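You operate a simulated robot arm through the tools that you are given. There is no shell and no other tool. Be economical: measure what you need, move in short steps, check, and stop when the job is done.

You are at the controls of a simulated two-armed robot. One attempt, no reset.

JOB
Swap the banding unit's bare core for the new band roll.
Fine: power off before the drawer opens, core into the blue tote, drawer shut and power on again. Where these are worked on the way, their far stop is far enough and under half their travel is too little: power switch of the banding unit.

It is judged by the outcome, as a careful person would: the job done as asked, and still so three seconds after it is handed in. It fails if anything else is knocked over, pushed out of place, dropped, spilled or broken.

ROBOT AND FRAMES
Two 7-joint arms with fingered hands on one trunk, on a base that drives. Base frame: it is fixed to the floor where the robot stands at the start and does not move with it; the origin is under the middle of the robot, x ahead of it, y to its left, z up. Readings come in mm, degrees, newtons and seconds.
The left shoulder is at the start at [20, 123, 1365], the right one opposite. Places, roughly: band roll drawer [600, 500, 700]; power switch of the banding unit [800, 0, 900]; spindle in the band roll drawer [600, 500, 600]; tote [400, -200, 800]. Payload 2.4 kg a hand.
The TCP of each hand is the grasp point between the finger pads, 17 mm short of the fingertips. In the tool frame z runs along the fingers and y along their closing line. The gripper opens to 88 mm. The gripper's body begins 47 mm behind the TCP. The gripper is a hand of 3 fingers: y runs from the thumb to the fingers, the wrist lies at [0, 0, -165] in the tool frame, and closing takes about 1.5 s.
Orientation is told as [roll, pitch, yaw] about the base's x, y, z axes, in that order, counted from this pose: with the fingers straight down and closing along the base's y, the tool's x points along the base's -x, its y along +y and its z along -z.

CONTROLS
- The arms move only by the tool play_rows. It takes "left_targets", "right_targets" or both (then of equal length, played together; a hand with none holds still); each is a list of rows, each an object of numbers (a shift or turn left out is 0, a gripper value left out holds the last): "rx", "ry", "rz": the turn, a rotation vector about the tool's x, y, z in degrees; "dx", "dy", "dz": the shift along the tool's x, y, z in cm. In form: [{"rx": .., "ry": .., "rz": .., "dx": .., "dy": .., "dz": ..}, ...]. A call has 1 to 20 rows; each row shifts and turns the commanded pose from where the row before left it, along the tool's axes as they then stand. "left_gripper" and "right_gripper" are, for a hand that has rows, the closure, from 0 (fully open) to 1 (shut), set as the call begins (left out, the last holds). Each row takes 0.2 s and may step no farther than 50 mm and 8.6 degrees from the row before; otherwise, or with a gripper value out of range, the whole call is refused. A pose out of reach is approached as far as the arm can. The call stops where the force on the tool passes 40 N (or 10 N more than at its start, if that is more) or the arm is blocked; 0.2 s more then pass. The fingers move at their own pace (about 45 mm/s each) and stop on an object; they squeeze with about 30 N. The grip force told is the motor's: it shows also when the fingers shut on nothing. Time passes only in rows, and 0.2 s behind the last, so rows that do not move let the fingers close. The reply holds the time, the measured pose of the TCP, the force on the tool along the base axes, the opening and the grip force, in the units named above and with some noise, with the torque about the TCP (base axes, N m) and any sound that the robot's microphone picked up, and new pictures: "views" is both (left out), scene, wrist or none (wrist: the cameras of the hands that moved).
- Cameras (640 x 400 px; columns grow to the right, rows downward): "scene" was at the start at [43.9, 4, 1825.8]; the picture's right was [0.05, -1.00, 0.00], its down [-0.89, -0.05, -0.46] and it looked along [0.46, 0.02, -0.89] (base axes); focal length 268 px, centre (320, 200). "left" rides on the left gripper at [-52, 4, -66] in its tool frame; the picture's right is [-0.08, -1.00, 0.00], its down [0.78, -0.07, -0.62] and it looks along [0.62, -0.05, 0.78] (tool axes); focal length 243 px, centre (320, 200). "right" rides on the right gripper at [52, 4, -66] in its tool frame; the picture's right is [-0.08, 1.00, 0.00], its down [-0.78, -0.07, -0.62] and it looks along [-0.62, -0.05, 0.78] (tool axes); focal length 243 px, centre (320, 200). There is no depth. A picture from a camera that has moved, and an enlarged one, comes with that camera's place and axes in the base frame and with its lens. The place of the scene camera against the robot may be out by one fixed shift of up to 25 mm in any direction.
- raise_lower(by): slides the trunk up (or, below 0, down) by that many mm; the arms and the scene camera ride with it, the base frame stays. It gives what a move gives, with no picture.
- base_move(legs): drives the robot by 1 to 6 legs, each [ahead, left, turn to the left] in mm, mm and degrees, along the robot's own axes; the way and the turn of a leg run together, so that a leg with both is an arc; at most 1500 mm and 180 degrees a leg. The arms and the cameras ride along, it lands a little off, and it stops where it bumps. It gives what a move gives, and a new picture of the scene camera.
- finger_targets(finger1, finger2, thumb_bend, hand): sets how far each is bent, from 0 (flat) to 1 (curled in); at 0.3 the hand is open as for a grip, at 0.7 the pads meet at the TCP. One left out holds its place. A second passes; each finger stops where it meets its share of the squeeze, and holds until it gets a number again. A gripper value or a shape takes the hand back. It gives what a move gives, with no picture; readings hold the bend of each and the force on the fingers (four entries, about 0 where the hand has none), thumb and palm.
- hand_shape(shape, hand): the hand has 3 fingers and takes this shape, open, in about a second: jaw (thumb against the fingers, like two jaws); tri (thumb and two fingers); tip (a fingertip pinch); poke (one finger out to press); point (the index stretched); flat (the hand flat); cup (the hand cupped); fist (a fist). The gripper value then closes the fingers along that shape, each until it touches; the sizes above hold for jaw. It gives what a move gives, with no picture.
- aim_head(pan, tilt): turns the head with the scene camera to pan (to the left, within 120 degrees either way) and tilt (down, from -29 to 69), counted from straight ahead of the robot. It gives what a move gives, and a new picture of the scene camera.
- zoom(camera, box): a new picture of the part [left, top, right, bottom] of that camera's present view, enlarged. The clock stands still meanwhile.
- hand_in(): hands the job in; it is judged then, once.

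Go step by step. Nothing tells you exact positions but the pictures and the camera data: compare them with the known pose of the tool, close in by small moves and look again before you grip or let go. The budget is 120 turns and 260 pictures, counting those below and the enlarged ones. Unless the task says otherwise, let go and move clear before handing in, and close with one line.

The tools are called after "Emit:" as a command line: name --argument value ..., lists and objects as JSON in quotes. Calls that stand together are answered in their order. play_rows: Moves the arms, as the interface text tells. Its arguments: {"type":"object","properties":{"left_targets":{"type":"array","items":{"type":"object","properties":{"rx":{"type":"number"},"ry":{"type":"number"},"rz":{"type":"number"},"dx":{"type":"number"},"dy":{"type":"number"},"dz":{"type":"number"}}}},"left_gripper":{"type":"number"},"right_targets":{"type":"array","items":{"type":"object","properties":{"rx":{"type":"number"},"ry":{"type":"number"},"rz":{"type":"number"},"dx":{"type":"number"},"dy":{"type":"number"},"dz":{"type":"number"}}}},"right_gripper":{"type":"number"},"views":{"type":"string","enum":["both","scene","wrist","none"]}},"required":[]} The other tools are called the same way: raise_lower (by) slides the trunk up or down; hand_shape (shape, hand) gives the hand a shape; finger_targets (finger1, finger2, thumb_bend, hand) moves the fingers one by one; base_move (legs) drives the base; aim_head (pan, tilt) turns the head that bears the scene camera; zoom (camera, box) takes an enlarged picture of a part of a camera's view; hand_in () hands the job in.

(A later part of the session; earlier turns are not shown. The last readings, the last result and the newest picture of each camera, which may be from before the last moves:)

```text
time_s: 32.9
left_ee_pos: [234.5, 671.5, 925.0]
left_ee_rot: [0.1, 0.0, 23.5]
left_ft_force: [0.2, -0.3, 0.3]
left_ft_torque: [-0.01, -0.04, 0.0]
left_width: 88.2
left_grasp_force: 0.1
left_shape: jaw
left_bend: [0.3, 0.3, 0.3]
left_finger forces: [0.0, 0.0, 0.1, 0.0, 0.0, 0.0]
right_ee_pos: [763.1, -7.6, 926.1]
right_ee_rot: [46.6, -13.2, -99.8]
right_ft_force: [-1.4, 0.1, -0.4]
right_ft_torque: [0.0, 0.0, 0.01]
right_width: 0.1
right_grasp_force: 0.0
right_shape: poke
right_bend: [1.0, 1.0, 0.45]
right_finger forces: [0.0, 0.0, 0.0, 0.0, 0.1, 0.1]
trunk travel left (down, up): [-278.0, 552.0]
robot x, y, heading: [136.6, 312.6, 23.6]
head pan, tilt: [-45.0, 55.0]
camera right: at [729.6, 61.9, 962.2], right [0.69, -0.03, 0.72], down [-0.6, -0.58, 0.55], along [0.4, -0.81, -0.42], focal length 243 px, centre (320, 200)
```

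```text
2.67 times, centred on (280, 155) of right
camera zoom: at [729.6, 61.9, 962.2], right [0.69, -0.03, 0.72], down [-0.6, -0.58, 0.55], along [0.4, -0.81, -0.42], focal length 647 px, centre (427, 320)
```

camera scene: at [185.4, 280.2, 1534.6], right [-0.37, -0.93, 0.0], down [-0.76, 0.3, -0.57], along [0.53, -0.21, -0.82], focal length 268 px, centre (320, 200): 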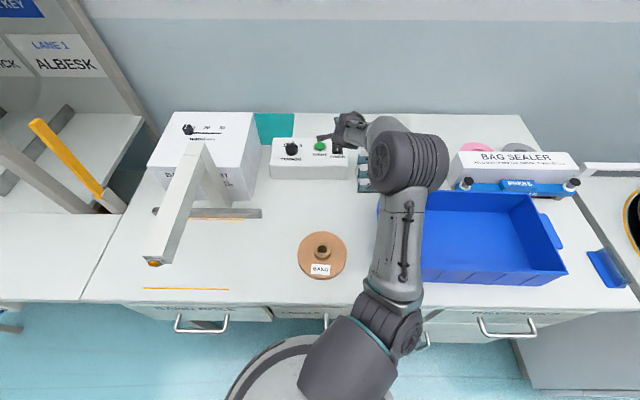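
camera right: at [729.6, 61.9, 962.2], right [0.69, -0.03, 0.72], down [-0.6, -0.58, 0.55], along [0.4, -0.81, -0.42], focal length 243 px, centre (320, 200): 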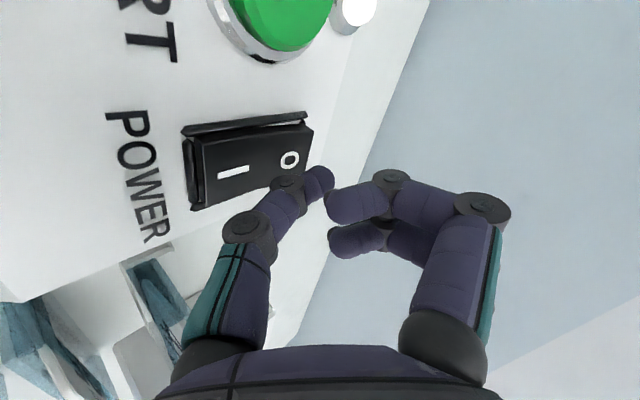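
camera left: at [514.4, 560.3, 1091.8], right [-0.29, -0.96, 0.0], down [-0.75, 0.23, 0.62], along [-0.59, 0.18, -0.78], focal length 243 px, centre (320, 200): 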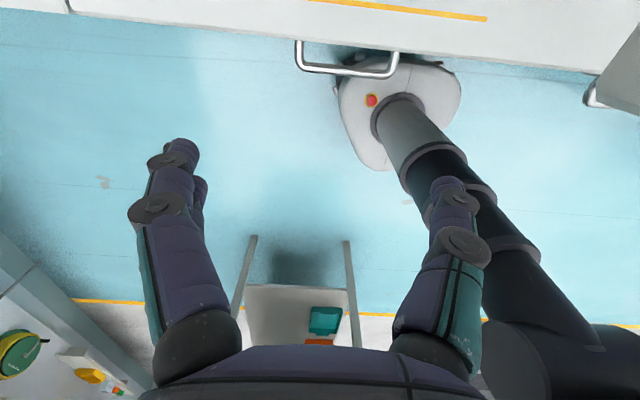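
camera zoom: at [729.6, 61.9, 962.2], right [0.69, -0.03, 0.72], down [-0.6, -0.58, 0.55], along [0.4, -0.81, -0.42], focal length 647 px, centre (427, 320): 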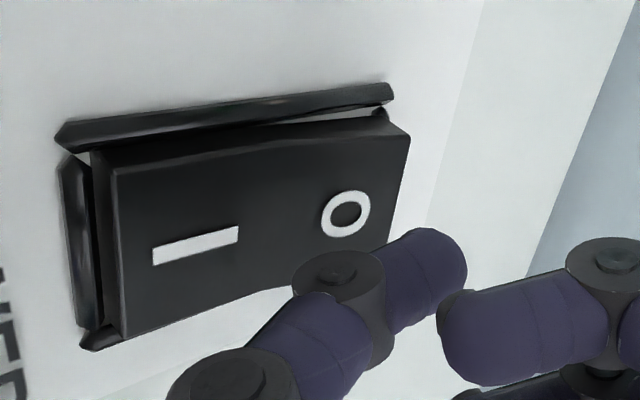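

The tip is now right above the O side. Pressing straight down in small steps.

Emit:
play_rows --right_targets '[{"dx": 0.115, "dy": -0.353, "dz": 0.335}, {"dx": 0.115, "dy": -0.353, "dz": 0.335}, {"dx": 0.115, "dy": -0.353, "dz": 0.335}, {"dx": 0.07, "dy": -0.212, "dz": 0.2}, {"dx": 0.07, "dy": -0.212, "dz": 0.2}]' --views "wrist"

Emit:
zoom --camera "right" --box '[160, 80, 400, 230]'

```text
time_s: 34.1
left_ee_pos: [234.2, 673.0, 924.9]
left_ee_rot: [-0.1, -0.1, 23.3]
left_ft_force: [0.6, 0.2, 0.0]
left_ft_torque: [0.02, 0.0, 0.0]
left_width: 88.1
left_grasp_force: 0.0
left_shape: jaw
left_bend: [0.3, 0.3, 0.3]
left_finger forces: [0.0, 0.0, 0.1, 0.1, 0.1, 0.0]
right_ee_pos: [760.8, -8.8, 908.0]
right_ee_rot: [46.7, -13.4, -99.7]
right_ft_force: [-3.9, -0.1, 10.5]
right_ft_torque: [-0.02, 0.06, 0.01]
right_width: 0.0
right_grasp_force: 0.1
right_shape: poke
right_bend: [1.0, 1.0, 1.0]
right_finger forces: [0.1, 0.1, 0.0, 0.0, 10.5, 0.0]
trunk travel left (down, up): [-278.0, 552.0]
robot x, y, heading: [137.6, 312.0, 23.5]
head pan, tilt: [-45.0, 55.0]
camera right: at [727.2, 60.8, 942.8], right [0.69, -0.03, 0.73], down [-0.61, -0.58, 0.55], along [0.4, -0.82, -0.42], focal length 243 px, centre (320, 200)
```

right: 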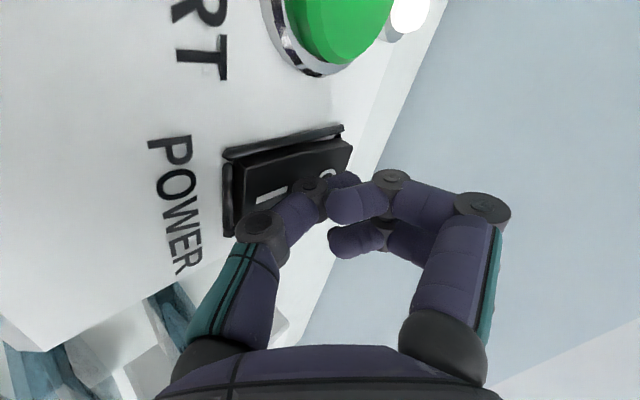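

```text
2.67 times, centred on (280, 155) of right
camera zoom: at [727.2, 60.8, 942.8], right [0.69, -0.03, 0.73], down [-0.61, -0.58, 0.55], along [0.4, -0.82, -0.42], focal length 647 px, centre (427, 320)
```

zoom: 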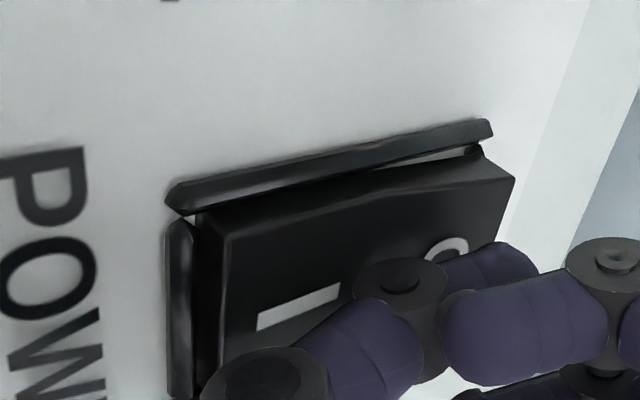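

The thumb has bent back to its stop at 10 N and the rocker hasn't flipped yet. With the thumb on its stop, I'll press a bit further.

Emit:
play_rows --right_targets '[{"dx": 0.07, "dy": -0.212, "dz": 0.2}, {"dx": 0.07, "dy": -0.212, "dz": 0.2}, {"dx": 0.07, "dy": -0.212, "dz": 0.2}]' --views "wrist"

Emit:
zoom --camera "right" --box '[200, 80, 440, 230]'

```text
time_s: 34.9
left_ee_pos: [233.2, 673.0, 925.8]
left_ee_rot: [-0.1, -0.1, 23.3]
left_ft_force: [-0.5, 0.3, -0.4]
left_ft_torque: [0.02, -0.01, -0.01]
left_width: 88.0
left_grasp_force: 0.0
left_shape: jaw
left_bend: [0.3, 0.3, 0.3]
left_finger forces: [0.0, 0.0, 0.0, 0.1, 0.0, 0.1]
right_ee_pos: [759.4, -8.7, 900.7]
right_ee_rot: [46.9, -13.3, -100.0]
right_ft_force: [-8.5, -4.2, 23.3]
right_ft_torque: [-0.01, 0.09, -0.01]
right_width: 0.0
right_grasp_force: 0.1
right_shape: poke
right_bend: [1.0, 1.0, 1.0]
right_finger forces: [0.0, 0.0, 0.0, 0.0, 24.5, 0.0]
trunk travel left (down, up): [-278.0, 552.0]
robot x, y, heading: [133.0, 313.2, 23.4]
head pan, tilt: [-45.0, 55.0]
camera right: at [725.6, 61.0, 935.2], right [0.69, -0.03, 0.73], down [-0.61, -0.58, 0.55], along [0.4, -0.82, -0.42], focal length 243 px, centre (320, 200)
```

right: 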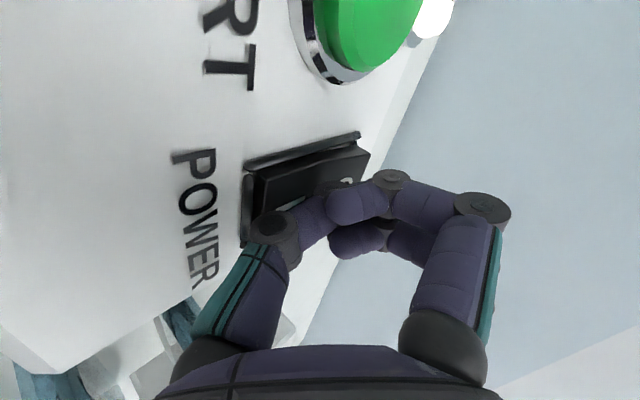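

```text
2.67 times, centred on (320, 155) of right
camera zoom: at [725.6, 61.0, 935.2], right [0.69, -0.03, 0.73], down [-0.61, -0.58, 0.55], along [0.4, -0.82, -0.42], focal length 647 px, centre (320, 320)
```

zoom: 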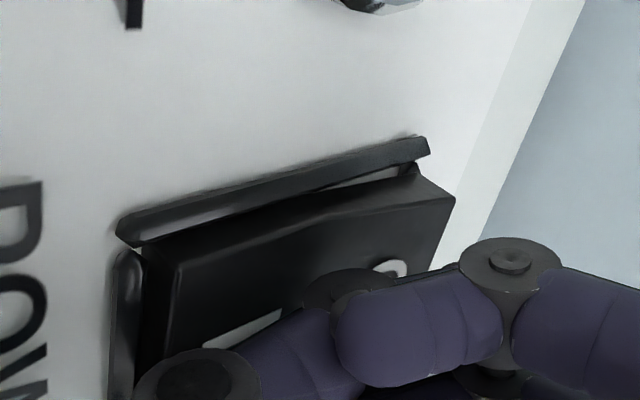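

The thumb slips toward the middle of the rocker, so this finger is too weak from this angle. I'll back off and try the stretched index instead.

Emit:
play_rows --right_targets '[{"dx": -0.7, "dy": 2.1, "dz": -2.0}, {"dz": -4.5}, {"dz": -4.0}]' --views "wrist"

Emit:
hand_shape --shape "point" --hand "right"

Emit:
zoom --camera "right" --box '[0, 0, 640, 400]'

Emit:
zoom --camera "scene" --box '[260, 90, 420, 190]'

```text
time_s: 35.7
left_ee_pos: [235.1, 671.5, 925.0]
left_ee_rot: [0.0, 0.1, 23.4]
left_ft_force: [-0.2, 0.3, 0.7]
left_ft_torque: [0.03, -0.02, 0.02]
left_width: 88.0
left_grasp_force: 0.0
left_shape: jaw
left_bend: [0.3, 0.3, 0.3]
left_finger forces: [0.0, 0.1, 0.0, 0.0, 0.0, 0.1]
right_ee_pos: [703.6, 15.6, 983.7]
right_ee_rot: [46.5, -13.3, -99.9]
right_ft_force: [-0.7, 0.8, -0.4]
right_ft_torque: [0.0, 0.01, -0.03]
right_width: 0.0
right_grasp_force: 0.0
right_shape: poke
right_bend: [1.0, 1.0, 0.45]
right_finger forces: [0.0, 0.0, 0.1, 0.1, 0.0, 0.1]
trunk travel left (down, up): [-278.0, 552.0]
robot x, y, heading: [139.0, 313.8, 23.6]
head pan, tilt: [-45.0, 55.0]
camera right: at [669.5, 85.1, 1019.8], right [0.69, -0.03, 0.72], down [-0.6, -0.58, 0.55], along [0.4, -0.82, -0.42], focal length 243 px, centre (320, 200)
```

right: 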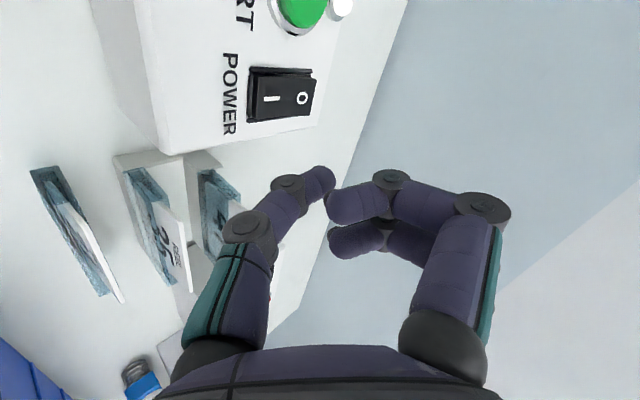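

```text
time_s: 36.6
left_ee_pos: [235.4, 672.6, 925.6]
left_ee_rot: [0.1, 0.0, 23.4]
left_ft_force: [0.3, 0.3, 0.3]
left_ft_torque: [0.0, -0.01, 0.02]
left_width: 87.6
left_grasp_force: 0.0
left_shape: jaw
left_bend: [0.3, 0.3, 0.3]
left_finger forces: [0.0, 0.0, 0.0, 0.0, 0.0, 0.1]
right_ee_pos: [703.0, 15.0, 983.4]
right_ee_rot: [46.6, -13.3, -99.8]
right_ft_force: [0.1, -0.3, -0.1]
right_ft_torque: [-0.02, 0.03, -0.02]
right_width: 0.2
right_grasp_force: 0.1
right_shape: point
right_bend: [0.28, 1.0, 0.93]
right_finger forces: [0.0, 0.1, 0.0, 0.0, 0.0, 0.0]
trunk travel left (down, up): [-278.0, 552.0]
robot x, y, heading: [135.9, 312.7, 23.4]
head pan, tilt: [-45.0, 55.0]
```

```text
1.00 times, centred on (320, 200) of right
camera zoom: at [670.5, 85.0, 1019.1], right [0.69, -0.03, 0.72], down [-0.6, -0.58, 0.55], along [0.4, -0.81, -0.42], focal length 243 px, centre (320, 200)
```

zoom: 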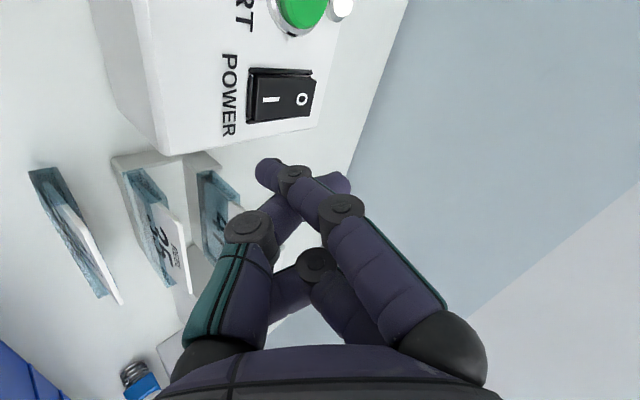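

```text
4.00 times, centred on (340, 140) of scene
camera zoom: at [185.4, 280.1, 1534.6], right [-0.37, -0.93, 0.0], down [-0.76, 0.3, -0.57], along [0.53, -0.21, -0.82], focal length 1073 px, centre (240, 440)
```

zoom: 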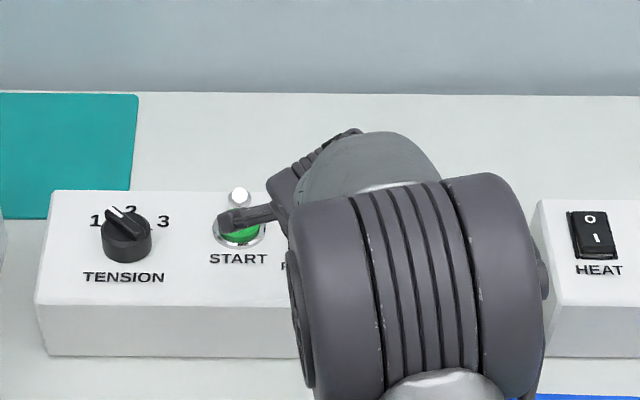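

The lamp looks dimmer than before; checking the rocker and the lamp closely.

Emit:
zoom --camera "right" --box '[220, 0, 380, 130]'

Emit:
zoom --camera "scene" --box '[305, 128, 345, 153]'

```text
3.08 times, centred on (300, 65) of right
camera zoom: at [670.5, 85.0, 1019.1], right [0.69, -0.03, 0.72], down [-0.6, -0.58, 0.55], along [0.4, -0.81, -0.42], focal length 746 px, centre (382, 615)
```

zoom: 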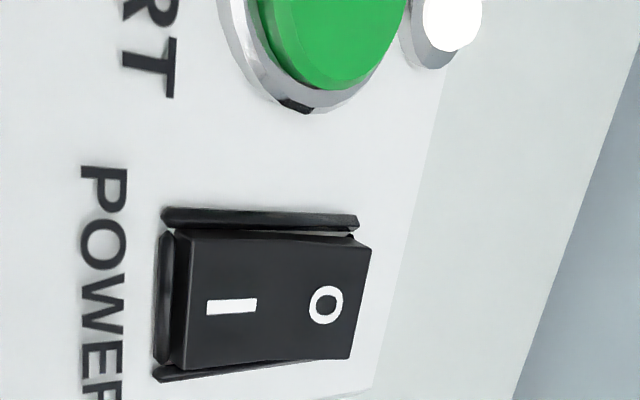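

```text
16.00 times, centred on (325, 140) of scene
camera zoom: at [185.4, 280.1, 1534.6], right [-0.37, -0.93, 0.0], down [-0.76, 0.3, -0.57], along [0.53, -0.21, -0.82], focal length 4291 px, centre (240, 1152)
```

zoom: 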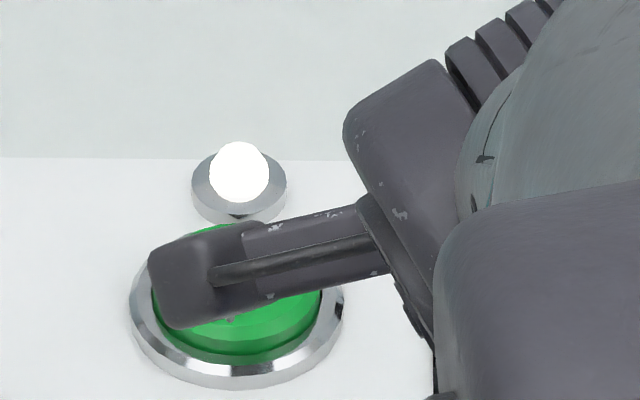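

Still lit, with the O end raised, so power is on. I'll use a closed fingertip pinch, where the thumb and index brace each other.

Emit:
hand_shape --shape "tip" --hand "right"

Emit:
play_rows --right_targets '[{}, {}, {}, {}, {}, {}, {}, {}]' --right_gripper 1 --views "wrist"

```text
time_s: 37.5
left_ee_pos: [235.5, 670.8, 924.7]
left_ee_rot: [0.1, 0.0, 23.4]
left_ft_force: [-0.9, 0.7, -0.2]
left_ft_torque: [0.01, 0.01, -0.01]
left_width: 88.0
left_grasp_force: 0.0
left_shape: jaw
left_bend: [0.3, 0.3, 0.3]
left_finger forces: [0.0, 0.0, 0.0, 0.0, 0.0, 0.0]
right_ee_pos: [704.3, 16.3, 984.8]
right_ee_rot: [46.5, -13.3, -99.8]
right_ft_force: [-0.4, 0.9, 0.5]
right_ft_torque: [0.0, 0.02, -0.02]
right_width: 62.1
right_grasp_force: 0.1
right_shape: tip
right_bend: [0.3, 0.74, 0.33]
right_finger forces: [0.0, 0.1, 0.1, 0.0, 0.1, 0.0]
trunk travel left (down, up): [-278.0, 552.0]
robot x, y, heading: [136.6, 313.7, 23.6]
head pan, tilt: [-45.0, 55.0]
```

```text
time_s: 39.3
left_ee_pos: [236.0, 671.2, 926.5]
left_ee_rot: [0.0, 0.1, 23.4]
left_ft_force: [-0.8, 0.3, -0.4]
left_ft_torque: [-0.04, -0.01, 0.0]
left_width: 87.9
left_grasp_force: 0.1
left_shape: jaw
left_bend: [0.3, 0.3, 0.3]
left_finger forces: [0.1, 0.1, 0.0, 0.1, 0.0, 0.0]
right_ee_pos: [702.6, 15.8, 984.1]
right_ee_rot: [46.6, -13.3, -99.8]
right_ft_force: [-0.1, -0.3, -0.1]
right_ft_torque: [0.01, -0.02, -0.02]
right_width: 0.1
right_grasp_force: 29.8
right_shape: tip
right_bend: [0.69, 0.69, 0.8]
right_finger forces: [0.0, 0.1, 0.0, 0.1, 0.0, 0.1]
trunk travel left (down, up): [-278.0, 552.0]
robot x, y, heading: [137.9, 312.2, 23.1]
head pan, tilt: [-45.0, 55.0]
camera right: at [670.3, 85.1, 1019.3], right [0.69, -0.03, 0.72], down [-0.6, -0.58, 0.55], along [0.4, -0.81, -0.42], focal length 243 px, centre (320, 200)
```

right: 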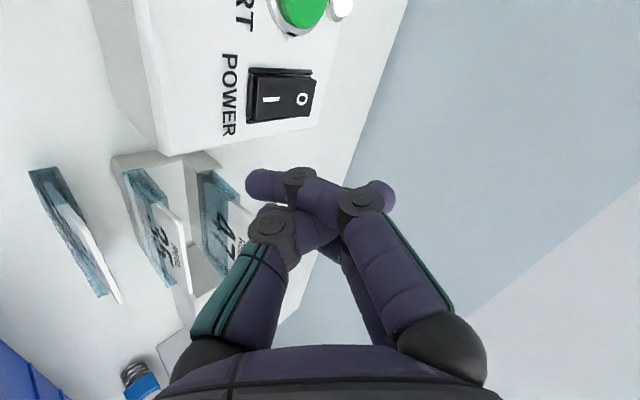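

The pinch leaves the fingertips crossed, which is no use. A fist has every digit on its hard stop, so I'll press with the thumb knuckle placed over the O end.

Emit:
hand_shape --shape "fist" --hand "right"

Emit:
play_rows --right_targets '[{"dx": -0.29, "dy": 0.67, "dz": 3.49}, {"dx": -0.29, "dy": 0.67, "dz": 3.49}, {"dx": -0.29, "dy": 0.67, "dz": 3.49}]' --views "both"

Emit:
zoom --camera "right" --box '[160, 60, 480, 260]'

```text
time_s: 40.2
left_ee_pos: [235.5, 672.0, 924.3]
left_ee_rot: [-0.1, 0.1, 23.4]
left_ft_force: [-0.3, 0.6, 0.5]
left_ft_torque: [-0.01, -0.01, -0.02]
left_width: 88.1
left_grasp_force: 0.0
left_shape: jaw
left_bend: [0.3, 0.3, 0.3]
left_finger forces: [0.0, 0.0, 0.0, 0.1, 0.1, 0.0]
right_ee_pos: [704.4, 15.6, 983.5]
right_ee_rot: [46.7, -13.2, -99.8]
right_ft_force: [0.0, 0.0, 0.1]
right_ft_torque: [0.01, -0.02, 0.0]
right_width: 0.2
right_grasp_force: 0.2
right_shape: fist
right_bend: [1.0, 1.0, 0.93]
right_finger forces: [0.0, 0.1, 0.1, 0.0, 0.0, 0.1]
trunk travel left (down, up): [-278.0, 552.0]
robot x, y, heading: [134.2, 314.1, 23.3]
head pan, tilt: [-45.0, 55.0]
```

```text
time_s: 41.0
left_ee_pos: [236.2, 671.9, 923.9]
left_ee_rot: [0.1, 0.0, 23.4]
left_ft_force: [-0.3, -0.3, 0.6]
left_ft_torque: [0.0, -0.01, 0.02]
left_width: 87.9
left_grasp_force: 0.0
left_shape: jaw
left_bend: [0.3, 0.3, 0.3]
left_finger forces: [0.0, 0.0, 0.0, 0.0, 0.0, 0.1]
right_ee_pos: [785.9, -19.5, 928.2]
right_ee_rot: [46.3, -13.2, -99.7]
right_ft_force: [-0.5, -0.2, 0.1]
right_ft_torque: [-0.03, 0.03, -0.03]
right_width: 0.0
right_grasp_force: 0.0
right_shape: fist
right_bend: [1.0, 1.0, 0.93]
right_finger forces: [0.1, 0.0, 0.0, 0.1, 0.0, 0.0]
trunk travel left (down, up): [-278.0, 552.0]
robot x, y, heading: [138.4, 311.3, 23.3]
head pan, tilt: [-45.0, 55.0]
camera scene: at [186.0, 279.7, 1534.6], right [-0.37, -0.93, 0.0], down [-0.76, 0.3, -0.57], along [0.53, -0.21, -0.82], focal length 268 px, centre (320, 200)
camera right: at [752.5, 49.4, 963.2], right [0.69, -0.04, 0.72], down [-0.6, -0.58, 0.55], along [0.4, -0.81, -0.42], focal length 243 px, centre (320, 200)
```

scene: 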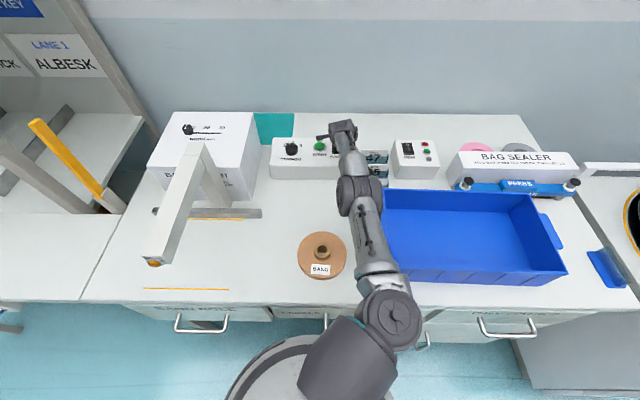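
right: 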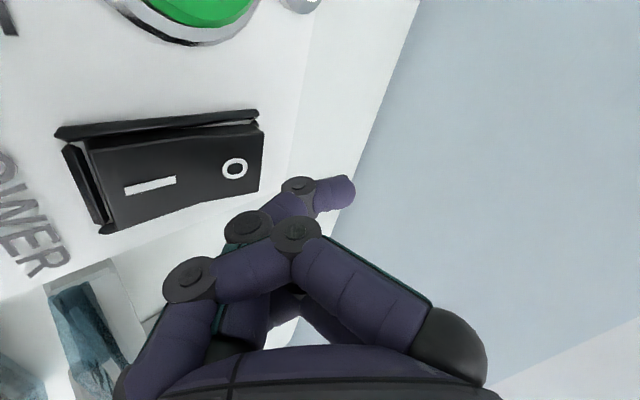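

```text
2.00 times, centred on (320, 160) of right
camera zoom: at [752.5, 49.4, 963.2], right [0.69, -0.04, 0.72], down [-0.6, -0.58, 0.55], along [0.4, -0.81, -0.42], focal length 485 px, centre (320, 280)
```

zoom: 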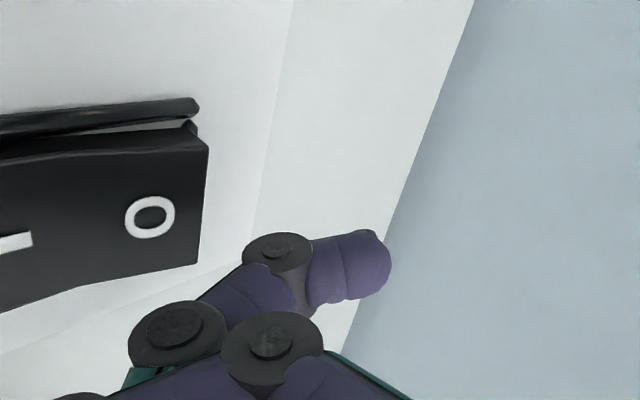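

In position; a small shift outward, then pressing down in 4 mm steps.

Emit:
play_rows --right_targets '[{"dx": 0.33, "dy": 0.92, "dz": 0.12}, {"dx": 0.092, "dy": -0.282, "dz": 0.268}, {"dx": 0.092, "dy": -0.282, "dz": 0.268}, {"dx": 0.092, "dy": -0.282, "dz": 0.268}, {"dx": 0.092, "dy": -0.282, "dz": 0.268}]' --views "wrist"

Emit:
zoom --camera "right" --box '[120, 60, 440, 260]'

```text
time_s: 42.2
left_ee_pos: [235.5, 672.5, 925.5]
left_ee_rot: [0.0, 0.0, 23.4]
left_ft_force: [0.0, 0.0, 0.6]
left_ft_torque: [0.03, 0.05, -0.02]
left_width: 88.1
left_grasp_force: 0.1
left_shape: jaw
left_bend: [0.3, 0.3, 0.3]
left_finger forces: [0.1, 0.1, 0.0, 0.0, 0.0, 0.0]
right_ee_pos: [783.0, -22.4, 914.0]
right_ee_rot: [46.7, -13.3, -99.8]
right_ft_force: [0.9, -0.8, 0.8]
right_ft_torque: [0.0, -0.02, 0.0]
right_width: 0.1
right_grasp_force: 0.0
right_shape: fist
right_bend: [1.0, 1.0, 0.93]
right_finger forces: [0.0, 0.0, 0.0, 0.0, 0.8, 0.0]
right hand out of reach, approached as far as the arm can: row 1
trunk travel left (down, up): [-278.0, 552.0]
robot x, y, heading: [135.8, 314.0, 23.4]
head pan, tilt: [-45.0, 55.0]
camera right: at [751.0, 48.3, 949.0], right [0.69, -0.03, 0.72], down [-0.6, -0.58, 0.55], along [0.4, -0.81, -0.42], focal length 243 px, centre (320, 200)
```

right: 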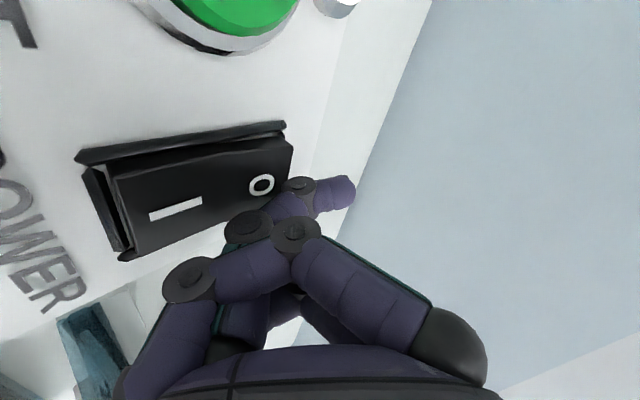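

```text
2.00 times, centred on (280, 160) of right
camera zoom: at [751.0, 48.3, 949.0], right [0.69, -0.03, 0.72], down [-0.6, -0.58, 0.55], along [0.4, -0.81, -0.42], focal length 485 px, centre (400, 280)
```

zoom: 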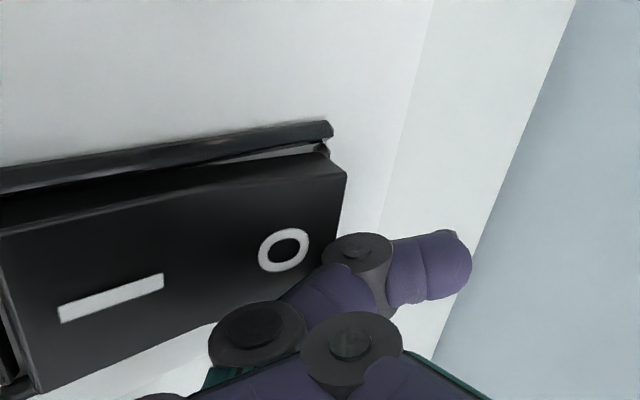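

Just touching now; continuing down.

Emit:
play_rows --right_targets '[{"dx": 0.092, "dy": -0.282, "dz": 0.268}, {"dx": 0.092, "dy": -0.282, "dz": 0.268}, {"dx": 0.092, "dy": -0.282, "dz": 0.268}]' --views "wrist"

Emit:
zoom --camera "right" --box '[120, 60, 440, 260]'

```text
time_s: 43.0
left_ee_pos: [233.4, 671.9, 926.7]
left_ee_rot: [-0.1, -0.1, 23.3]
left_ft_force: [0.1, -0.5, 0.0]
left_ft_torque: [0.0, 0.0, 0.01]
left_width: 88.1
left_grasp_force: 0.1
left_shape: jaw
left_bend: [0.3, 0.3, 0.3]
left_finger forces: [0.0, 0.0, 0.0, 0.0, 0.0, 0.0]
right_ee_pos: [781.2, -20.3, 905.0]
right_ee_rot: [47.1, -13.2, -99.9]
right_ft_force: [-2.8, -4.3, 30.8]
right_ft_torque: [0.07, 0.7, 0.12]
right_width: 0.0
right_grasp_force: 0.0
right_shape: fist
right_bend: [1.0, 1.0, 1.0]
right_finger forces: [0.1, 0.1, 0.0, 0.0, 53.3, 0.1]
right hand out of reach, approached as far as the arm can: row 2
trunk travel left (down, up): [-278.0, 552.0]
robot x, y, heading: [135.1, 316.5, 23.3]
head pan, tilt: [-45.0, 55.0]
camera right: at [747.7, 48.7, 940.4], right [0.68, -0.03, 0.73], down [-0.61, -0.58, 0.54], along [0.4, -0.82, -0.41], focal length 243 px, centre (320, 200)
```

right: 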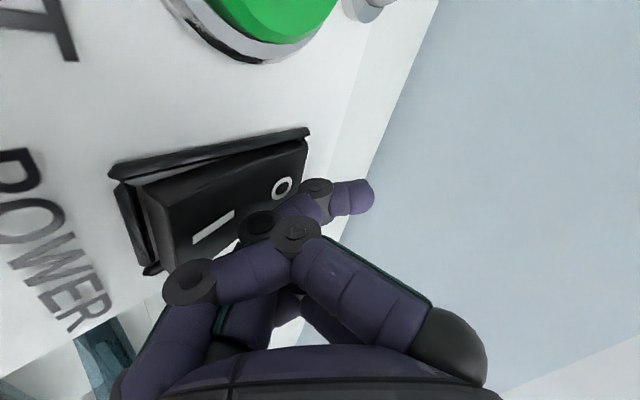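

```text
2.00 times, centred on (280, 160) of right
camera zoom: at [747.7, 48.7, 940.4], right [0.68, -0.03, 0.73], down [-0.61, -0.58, 0.54], along [0.4, -0.82, -0.41], focal length 485 px, centre (400, 280)
```

zoom: 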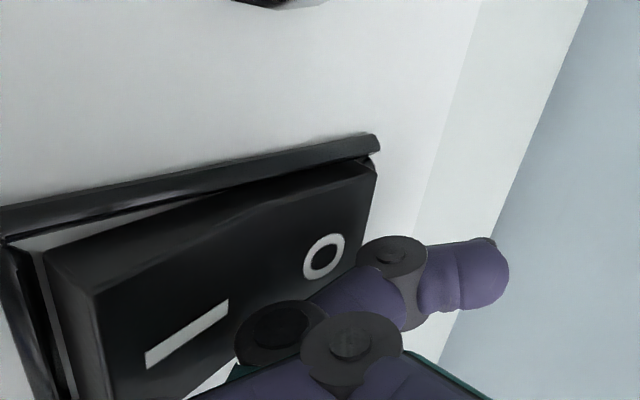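

The rocker has flipped: the I end is raised, O is down and the lamp looks grey. Retreating up and back, then verifying.

Emit:
play_rows --right_targets '[{"dx": -0.7, "dy": 2.1, "dz": -2.0}, {"dz": -4.5}, {"dz": -4.5}, {"dz": -4.0}]' --views "both"

Emit:
zoom --camera "scene" --box '[290, 125, 354, 165]'

Emit:
zoom --camera "right" --box '[220, 0, 380, 130]'

```text
time_s: 44.0
left_ee_pos: [234.7, 671.6, 925.1]
left_ee_rot: [0.0, 0.0, 23.4]
left_ft_force: [0.4, -0.3, 0.8]
left_ft_torque: [-0.01, -0.01, -0.01]
left_width: 87.8
left_grasp_force: 0.1
left_shape: jaw
left_bend: [0.3, 0.3, 0.3]
left_finger forces: [0.0, 0.0, 0.0, 0.0, 0.1, 0.0]
right_ee_pos: [692.7, 14.7, 1018.4]
right_ee_rot: [46.6, -13.3, -99.8]
right_ft_force: [-0.1, 0.0, 0.5]
right_ft_torque: [0.0, -0.02, -0.03]
right_width: 0.0
right_grasp_force: 0.1
right_shape: fist
right_bend: [1.0, 1.0, 0.92]
right_finger forces: [0.0, 0.0, 0.1, 0.0, 0.0, 0.0]
trunk travel left (down, up): [-278.0, 552.0]
robot x, y, heading: [134.0, 317.6, 23.8]
head pan, tilt: [-45.0, 55.0]
camera scene: at [185.0, 280.3, 1534.6], right [-0.37, -0.93, 0.0], down [-0.76, 0.3, -0.57], along [0.53, -0.21, -0.82], focal length 268 px, centre (320, 200)
camera right: at [659.0, 84.5, 1055.4], right [0.69, -0.03, 0.72], down [-0.6, -0.58, 0.55], along [0.4, -0.82, -0.42], focal length 243 px, centre (320, 200)
```

scene: 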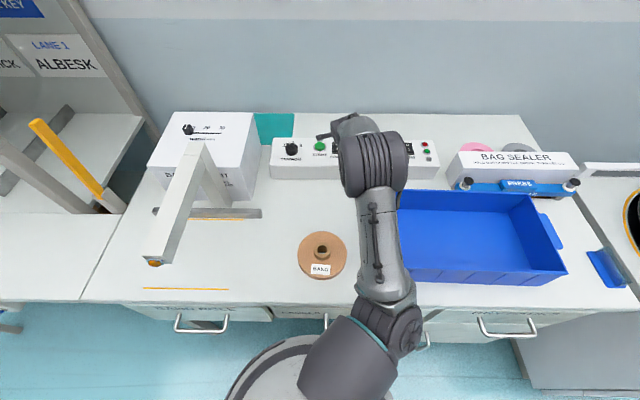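
right: 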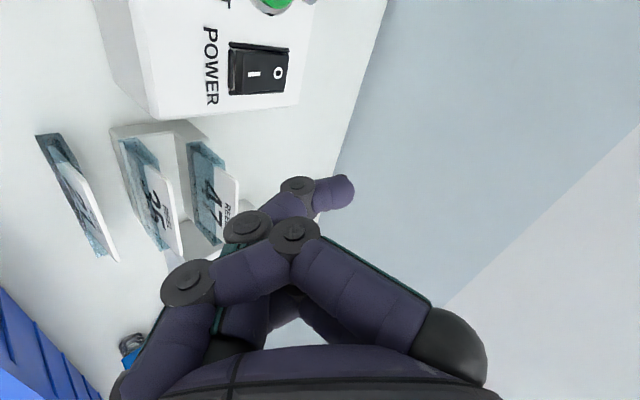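

```text
10.00 times, centred on (322, 145) of scene
camera zoom: at [185.0, 280.3, 1534.6], right [-0.37, -0.93, 0.0], down [-0.76, 0.3, -0.57], along [0.53, -0.21, -0.82], focal length 2682 px, centre (300, 750)
```

zoom: 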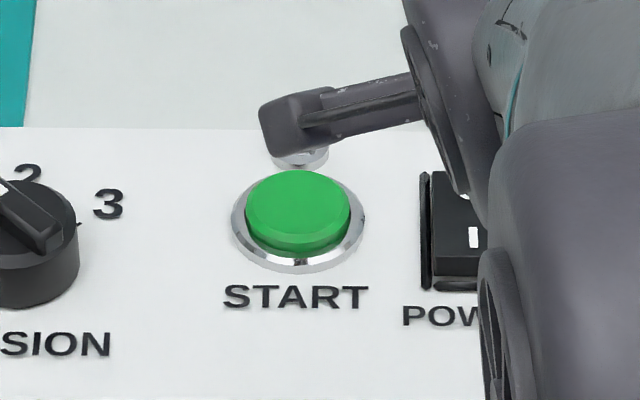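

```text
3.08 times, centred on (300, 65) of right
camera zoom: at [659.0, 84.5, 1055.4], right [0.69, -0.03, 0.72], down [-0.6, -0.58, 0.55], along [0.4, -0.82, -0.42], focal length 746 px, centre (382, 615)
```

zoom: 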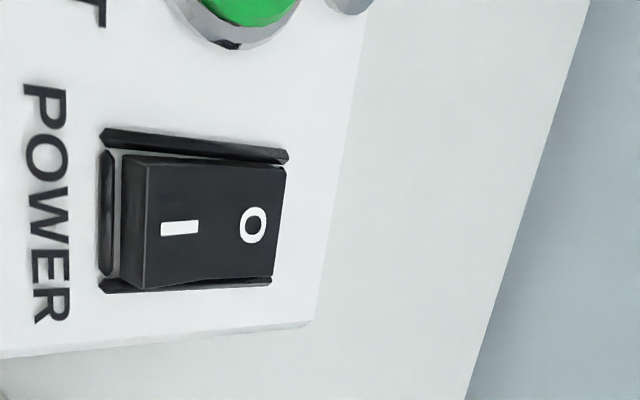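

Power is off, with the rocker over and the lamp dark. Now I'll bring the right hand back and restore it to jaw, tool down.

Emit:
play_rows --right_targets '[{"dx": 1.03, "dy": -3.18, "dz": -3.5}, {"dx": 1.03, "dy": -3.18, "dz": -3.5}, {"dx": 1.03, "dy": -3.18, "dz": -3.5}, {"dx": 0.5, "dy": -1.6, "dz": -4.0}, {"dx": 0.5, "dy": -1.6, "dz": -4.0}, {"rz": -8}, {"rz": -8}, {"rz": -8}, {"rz": -8}, {"rz": -8}, {"rz": -8}, {"rz": -8}, {"rz": -8}, {"rz": -8}]' --views "none"

Emit:
play_rows --right_targets '[{"ry": 8, "dx": 2}, {"ry": 8, "dx": 2}, {"ry": 8, "dx": 2}, {"ry": 8, "dx": 2}, {"ry": 8}, {"ry": 8}]' --views "none"

Emit:
hand_shape --shape "jaw" --hand "right"

Emit:
aim_head --pan -45 --tilt 62

```text
time_s: 47.0
left_ee_pos: [235.9, 671.1, 925.2]
left_ee_rot: [0.1, 0.0, 23.3]
left_ft_force: [-0.6, -0.1, -0.1]
left_ft_torque: [-0.04, 0.03, 0.03]
left_width: 87.7
left_grasp_force: 0.1
left_shape: jaw
left_bend: [0.3, 0.3, 0.3]
left_finger forces: [0.0, 0.1, 0.0, 0.0, 0.0, 0.0]
right_ee_pos: [512.1, 92.6, 1047.0]
right_ee_rot: [-0.2, -48.0, -21.8]
right_ft_force: [0.3, -0.2, -0.3]
right_ft_torque: [-0.04, 0.02, 0.05]
right_width: 0.0
right_grasp_force: 0.1
right_shape: fist
right_bend: [1.0, 0.99, 0.92]
right_finger forces: [0.0, 0.0, 0.0, 0.0, 0.0, 0.0]
right hand out of reach, approached as far as the arm can: row 5
trunk travel left (down, up): [-278.0, 552.0]
robot x, y, heading: [139.5, 316.4, 23.4]
head pan, tilt: [-45.0, 55.0]
```

```text
time_s: 48.4
left_ee_pos: [235.4, 672.2, 924.2]
left_ee_rot: [0.0, 0.0, 23.4]
left_ft_force: [-0.1, 0.5, 0.4]
left_ft_torque: [-0.03, 0.02, 0.0]
left_width: 87.6
left_grasp_force: 0.1
left_shape: jaw
left_bend: [0.3, 0.3, 0.3]
left_finger forces: [0.0, 0.0, 0.0, 0.0, 0.0, 0.0]
right_ee_pos: [452.2, 114.8, 1000.9]
right_ee_rot: [-0.1, 0.1, -21.9]
right_ft_force: [0.3, -0.3, -0.3]
right_ft_torque: [0.03, 0.0, 0.02]
right_width: 0.1
right_grasp_force: 0.1
right_shape: fist
right_bend: [1.0, 0.99, 0.92]
right_finger forces: [0.0, 0.1, 0.0, 0.0, 0.0, 0.0]
trunk travel left (down, up): [-278.0, 552.0]
robot x, y, heading: [134.4, 314.8, 23.3]
head pan, tilt: [-45.0, 55.0]
```

```text
time_s: 49.3
left_ee_pos: [235.2, 671.4, 926.4]
left_ee_rot: [0.1, 0.0, 23.4]
left_ft_force: [-0.5, -0.7, -0.9]
left_ft_torque: [-0.02, 0.01, -0.03]
left_width: 88.0
left_grasp_force: 0.0
left_shape: jaw
left_bend: [0.3, 0.3, 0.3]
left_finger forces: [0.0, 0.0, 0.0, 0.0, 0.1, 0.0]
right_ee_pos: [451.6, 117.4, 1000.8]
right_ee_rot: [0.0, -0.2, -22.0]
right_ft_force: [0.0, -0.1, 0.2]
right_ft_torque: [-0.02, -0.02, 0.0]
right_width: 88.0
right_grasp_force: 0.1
right_shape: jaw
right_bend: [0.3, 0.3, 0.3]
right_finger forces: [0.1, 0.0, 0.1, 0.0, 0.0, 0.0]
trunk travel left (down, up): [-278.0, 552.0]
robot x, y, heading: [136.7, 314.9, 23.3]
head pan, tilt: [-45.0, 55.0]
```

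```text
time_s: 50.0
left_ee_pos: [235.9, 671.7, 926.5]
left_ee_rot: [0.0, 0.0, 23.4]
left_ft_force: [0.1, 0.4, -0.4]
left_ft_torque: [-0.03, -0.02, 0.0]
left_width: 88.1
left_grasp_force: 0.1
left_shape: jaw
left_bend: [0.3, 0.3, 0.3]
left_finger forces: [0.0, 0.0, 0.0, 0.0, 0.0, 0.0]
right_ee_pos: [452.1, 115.7, 1000.6]
right_ee_rot: [0.1, -0.1, -22.0]
right_ft_force: [0.4, -0.1, -0.6]
right_ft_torque: [-0.03, -0.02, 0.03]
right_width: 87.7
right_grasp_force: 0.0
right_shape: jaw
right_bend: [0.3, 0.3, 0.3]
right_finger forces: [0.0, 0.0, 0.0, 0.1, 0.0, 0.1]
trunk travel left (down, up): [-278.0, 552.0]
robot x, y, heading: [136.6, 312.0, 23.4]
head pan, tilt: [-45.0, 62.0]
camera scene: at [178.1, 283.0, 1526.3], right [-0.37, -0.93, 0.0], down [-0.82, 0.33, -0.47], along [0.44, -0.17, -0.88], focal length 268 px, centre (320, 200)
```

scene: 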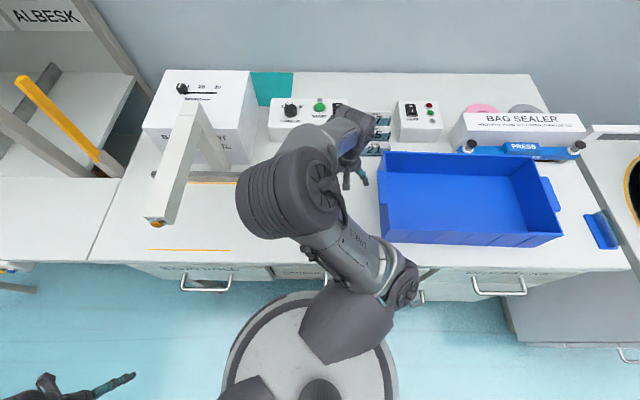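

Backing away and squaring up in front of the band roll drawer.

Emit:
base_move --legs '[[-251, 255, 0], [120, 118, 0], [0, 0, -45.4]]'

Emit:
aim_head --pan 10 --tilt 45

Emit:
zoom --camera "scene" --box '[200, 150, 440, 300]'

```text
time_s: 55.4
left_ee_pos: [191.3, 782.2, 925.4]
left_ee_rot: [0.0, 0.0, -21.6]
left_ft_force: [-0.2, -0.2, 0.8]
left_ft_torque: [-0.03, 0.02, 0.0]
left_width: 87.6
left_grasp_force: 0.1
left_shape: jaw
left_bend: [0.3, 0.3, 0.3]
left_finger forces: [0.1, 0.1, 0.1, 0.0, 0.1, 0.0]
right_ee_pos: [-47.7, 237.2, 999.8]
right_ee_rot: [0.0, 0.0, -67.0]
right_ft_force: [-1.1, -0.6, -0.2]
right_ft_torque: [0.0, 0.0, 0.03]
right_width: 87.8
right_grasp_force: 0.2
right_shape: jaw
right_bend: [0.3, 0.3, 0.3]
right_finger forces: [0.0, 0.0, 0.0, 0.0, 0.1, 0.0]
trunk travel left (down, up): [-278.0, 552.0]
robot x, y, heading: [-131.5, 603.9, -21.4]
head pan, tilt: [-45.0, 62.0]
camera scene: at [-123.8, 548.7, 1526.3], right [-0.92, -0.4, 0.0], down [-0.35, 0.81, -0.47], along [0.19, -0.43, -0.88], focal length 268 px, centre (320, 200)
```

scene: 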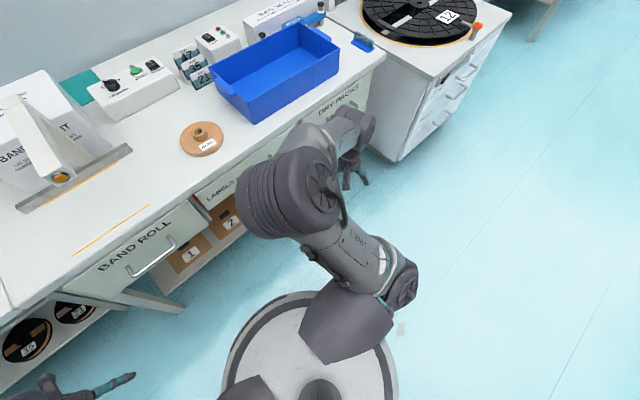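

```text
time_s: 56.6
left_ee_pos: [192.1, 782.9, 925.7]
left_ee_rot: [-0.1, -0.1, -21.6]
left_ft_force: [-0.6, -0.5, -0.4]
left_ft_torque: [0.01, 0.01, 0.02]
left_width: 87.8
left_grasp_force: 0.2
left_shape: jaw
left_bend: [0.3, 0.3, 0.3]
left_finger forces: [0.1, 0.0, 0.1, 0.1, 0.0, 0.1]
right_ee_pos: [-47.7, 238.1, 1000.5]
right_ee_rot: [0.0, 0.0, -66.9]
right_ft_force: [0.2, -1.2, -0.7]
right_ft_torque: [0.03, 0.01, 0.02]
right_width: 87.9
right_grasp_force: 0.1
right_shape: jaw
right_bend: [0.3, 0.3, 0.3]
right_finger forces: [0.0, 0.0, 0.0, 0.1, 0.0, 0.0]
trunk travel left (down, up): [-278.0, 552.0]
robot x, y, heading: [-128.5, 600.1, -21.3]
head pan, tilt: [10.0, 45.0]
camera scene: at [-69.7, 591.4, 1548.0], right [-0.2, -0.98, 0.0], down [-0.69, 0.14, -0.71], along [0.69, -0.14, -0.71], focal length 268 px, centre (320, 200)
```

scene: 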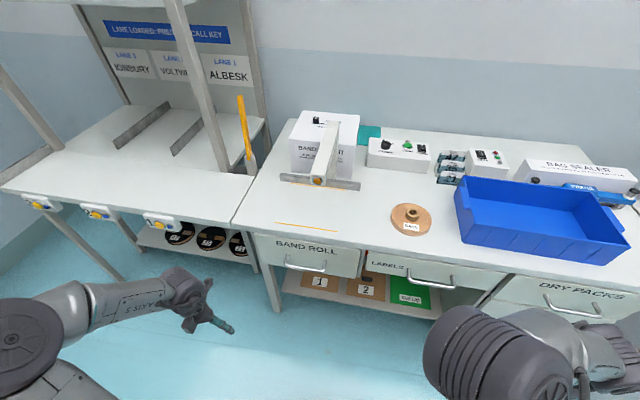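

```text
2.67 times, centred on (320, 225) of scene
camera zoom: at [-69.7, 591.4, 1548.0], right [-0.2, -0.98, 0.0], down [-0.69, 0.14, -0.71], along [0.69, -0.14, -0.71], focal length 715 px, centre (320, 133)
```

zoom: 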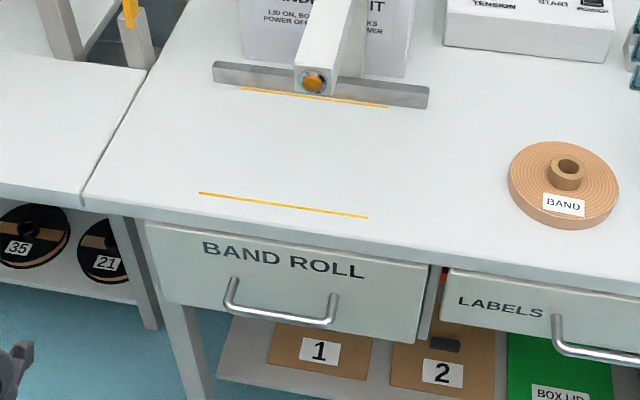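

The handle bar triangulates to about (432, 544, 698). I'll bring the left hand around to point forward with its closing line vertical, short of the handle.

Emit:
play_rows --left_targets '[{"dx": -3.75, "dy": -3.3}, {"dx": -3.75, "dy": -3.3}, {"dx": -3.75, "dy": -3.3}, {"dx": -3.75, "dy": -3.3}, {"ry": -8}, {"ry": -8}, {"ry": -8}, {"ry": -8}, {"ry": -8}, {"ry": -8}, {"ry": -8}, {"ry": -8}, {"ry": -8}, {"ry": -8}, {"ry": -8}, {"ry": -2}]' --views "none"

Emit:
play_rows --left_targets '[{"rz": -8}, {"rz": -8}, {"rz": -8}, {"rz": -8}, {"rz": -8}, {"rz": -8}, {"rz": -8}, {"rz": -8}, {"rz": -8}, {"rz": -8}, {"rz": -8}, {"rz": -2}]' --views "both"

```text
time_s: 60.0
left_ee_pos: [282.8, 604.4, 925.1]
left_ee_rot: [-160.1, -89.9, 138.3]
left_ft_force: [0.0, -0.3, -0.2]
left_ft_torque: [-0.03, -0.01, 0.03]
left_width: 87.7
left_grasp_force: 0.1
left_shape: jaw
left_bend: [0.3, 0.3, 0.3]
left_finger forces: [0.0, 0.0, 0.1, 0.1, 0.0, 0.1]
right_ee_pos: [-47.4, 236.3, 1001.1]
right_ee_rot: [0.1, 0.0, -67.0]
right_ft_force: [-0.3, -0.8, 1.1]
right_ft_torque: [0.02, 0.02, -0.01]
right_width: 88.0
right_grasp_force: 0.1
right_shape: jaw
right_bend: [0.3, 0.3, 0.3]
right_finger forces: [0.0, 0.0, 0.1, 0.0, 0.0, 0.1]
trunk travel left (down, up): [-278.0, 552.0]
robot x, y, heading: [-130.8, 600.0, -21.4]
head pan, tilt: [10.0, 45.0]
```

```text
time_s: 62.6
left_ee_pos: [282.1, 605.5, 925.3]
left_ee_rot: [-90.0, 0.1, 68.4]
left_ft_force: [0.2, 0.5, -0.5]
left_ft_torque: [0.0, -0.01, 0.04]
left_width: 87.8
left_grasp_force: 0.2
left_shape: jaw
left_bend: [0.3, 0.3, 0.3]
left_finger forces: [0.0, 0.1, 0.1, 0.1, 0.1, 0.0]
right_ee_pos: [-47.1, 236.7, 1000.6]
right_ee_rot: [-0.1, 0.1, -67.0]
right_ft_force: [-0.1, 0.3, 0.7]
right_ft_torque: [-0.02, 0.01, -0.01]
right_width: 88.0
right_grasp_force: 0.0
right_shape: jaw
right_bend: [0.3, 0.3, 0.3]
right_finger forces: [0.0, 0.0, 0.0, 0.0, 0.0, 0.0]
trunk travel left (down, up): [-278.0, 552.0]
robot x, y, heading: [-129.6, 599.5, -21.7]
head pan, tilt: [10.0, 45.0]
camera scene: at [-69.6, 591.4, 1548.0], right [-0.2, -0.98, 0.0], down [-0.69, 0.14, -0.71], along [0.69, -0.14, -0.71], focal length 268 px, centre (320, 200)
camera left: at [241.2, 677.6, 921.2], right [0.03, 0.08, 1.0], down [-0.87, -0.5, 0.07], along [0.5, -0.86, 0.05], focal length 243 px, centre (320, 200)
```

scene: 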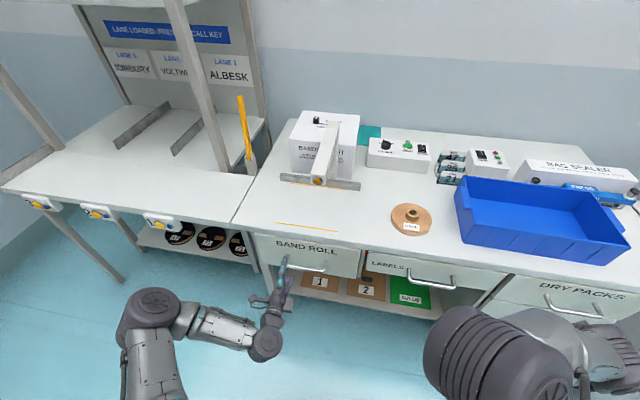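
left: 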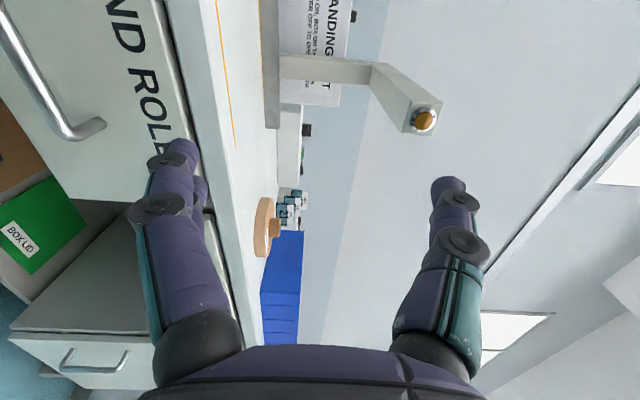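

Pose reached. Lowering to the handle's height while staying short of it.

Emit:
play_rows --left_targets '[{"dy": 4.54, "dz": 1.2}, {"dy": 4.54, "dz": 1.2}, {"dy": 4.54, "dz": 1.2}, {"dy": 4.54, "dz": 1.2}, {"dy": 4.54, "dz": 1.2}]' --views "both"

```text
time_s: 63.8
left_ee_pos: [339.2, 579.9, 698.7]
left_ee_rot: [-89.7, 0.1, 68.2]
left_ft_force: [0.5, 0.0, 0.5]
left_ft_torque: [-0.04, 0.03, 0.03]
left_width: 87.8
left_grasp_force: 0.1
left_shape: jaw
left_bend: [0.3, 0.3, 0.3]
left_finger forces: [0.2, 0.1, 0.0, 0.0, 0.1, 0.0]
right_ee_pos: [-46.0, 236.1, 1000.0]
right_ee_rot: [-0.1, 0.0, -67.0]
right_ft_force: [0.2, 0.5, -0.2]
right_ft_torque: [0.0, 0.0, 0.01]
right_width: 87.7
right_grasp_force: 0.1
right_shape: jaw
right_bend: [0.3, 0.3, 0.3]
right_finger forces: [0.0, 0.1, 0.1, 0.1, 0.0, 0.0]
trunk travel left (down, up): [-278.0, 552.0]
robot x, y, heading: [-131.8, 598.6, -21.3]
head pan, tilt: [10.0, 45.0]
camera scene: at [-69.9, 591.0, 1548.1], right [-0.2, -0.98, 0.0], down [-0.69, 0.14, -0.71], along [0.69, -0.14, -0.71], focal length 268 px, centre (320, 200)
camera left: at [298.3, 652.7, 694.3], right [0.03, 0.08, 1.0], down [-0.87, -0.5, 0.07], along [0.5, -0.86, 0.05], focal length 243 px, centre (320, 200)
```

scene: 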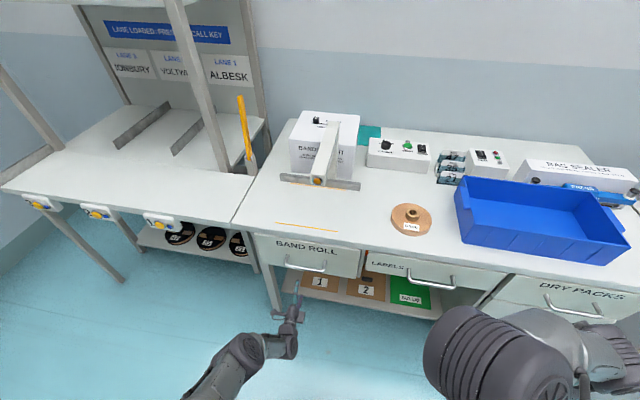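
left: 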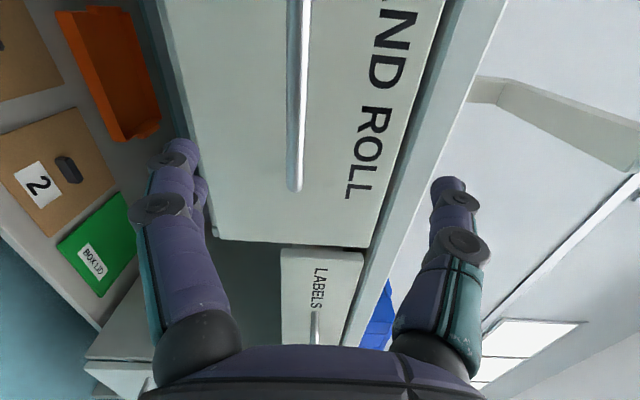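

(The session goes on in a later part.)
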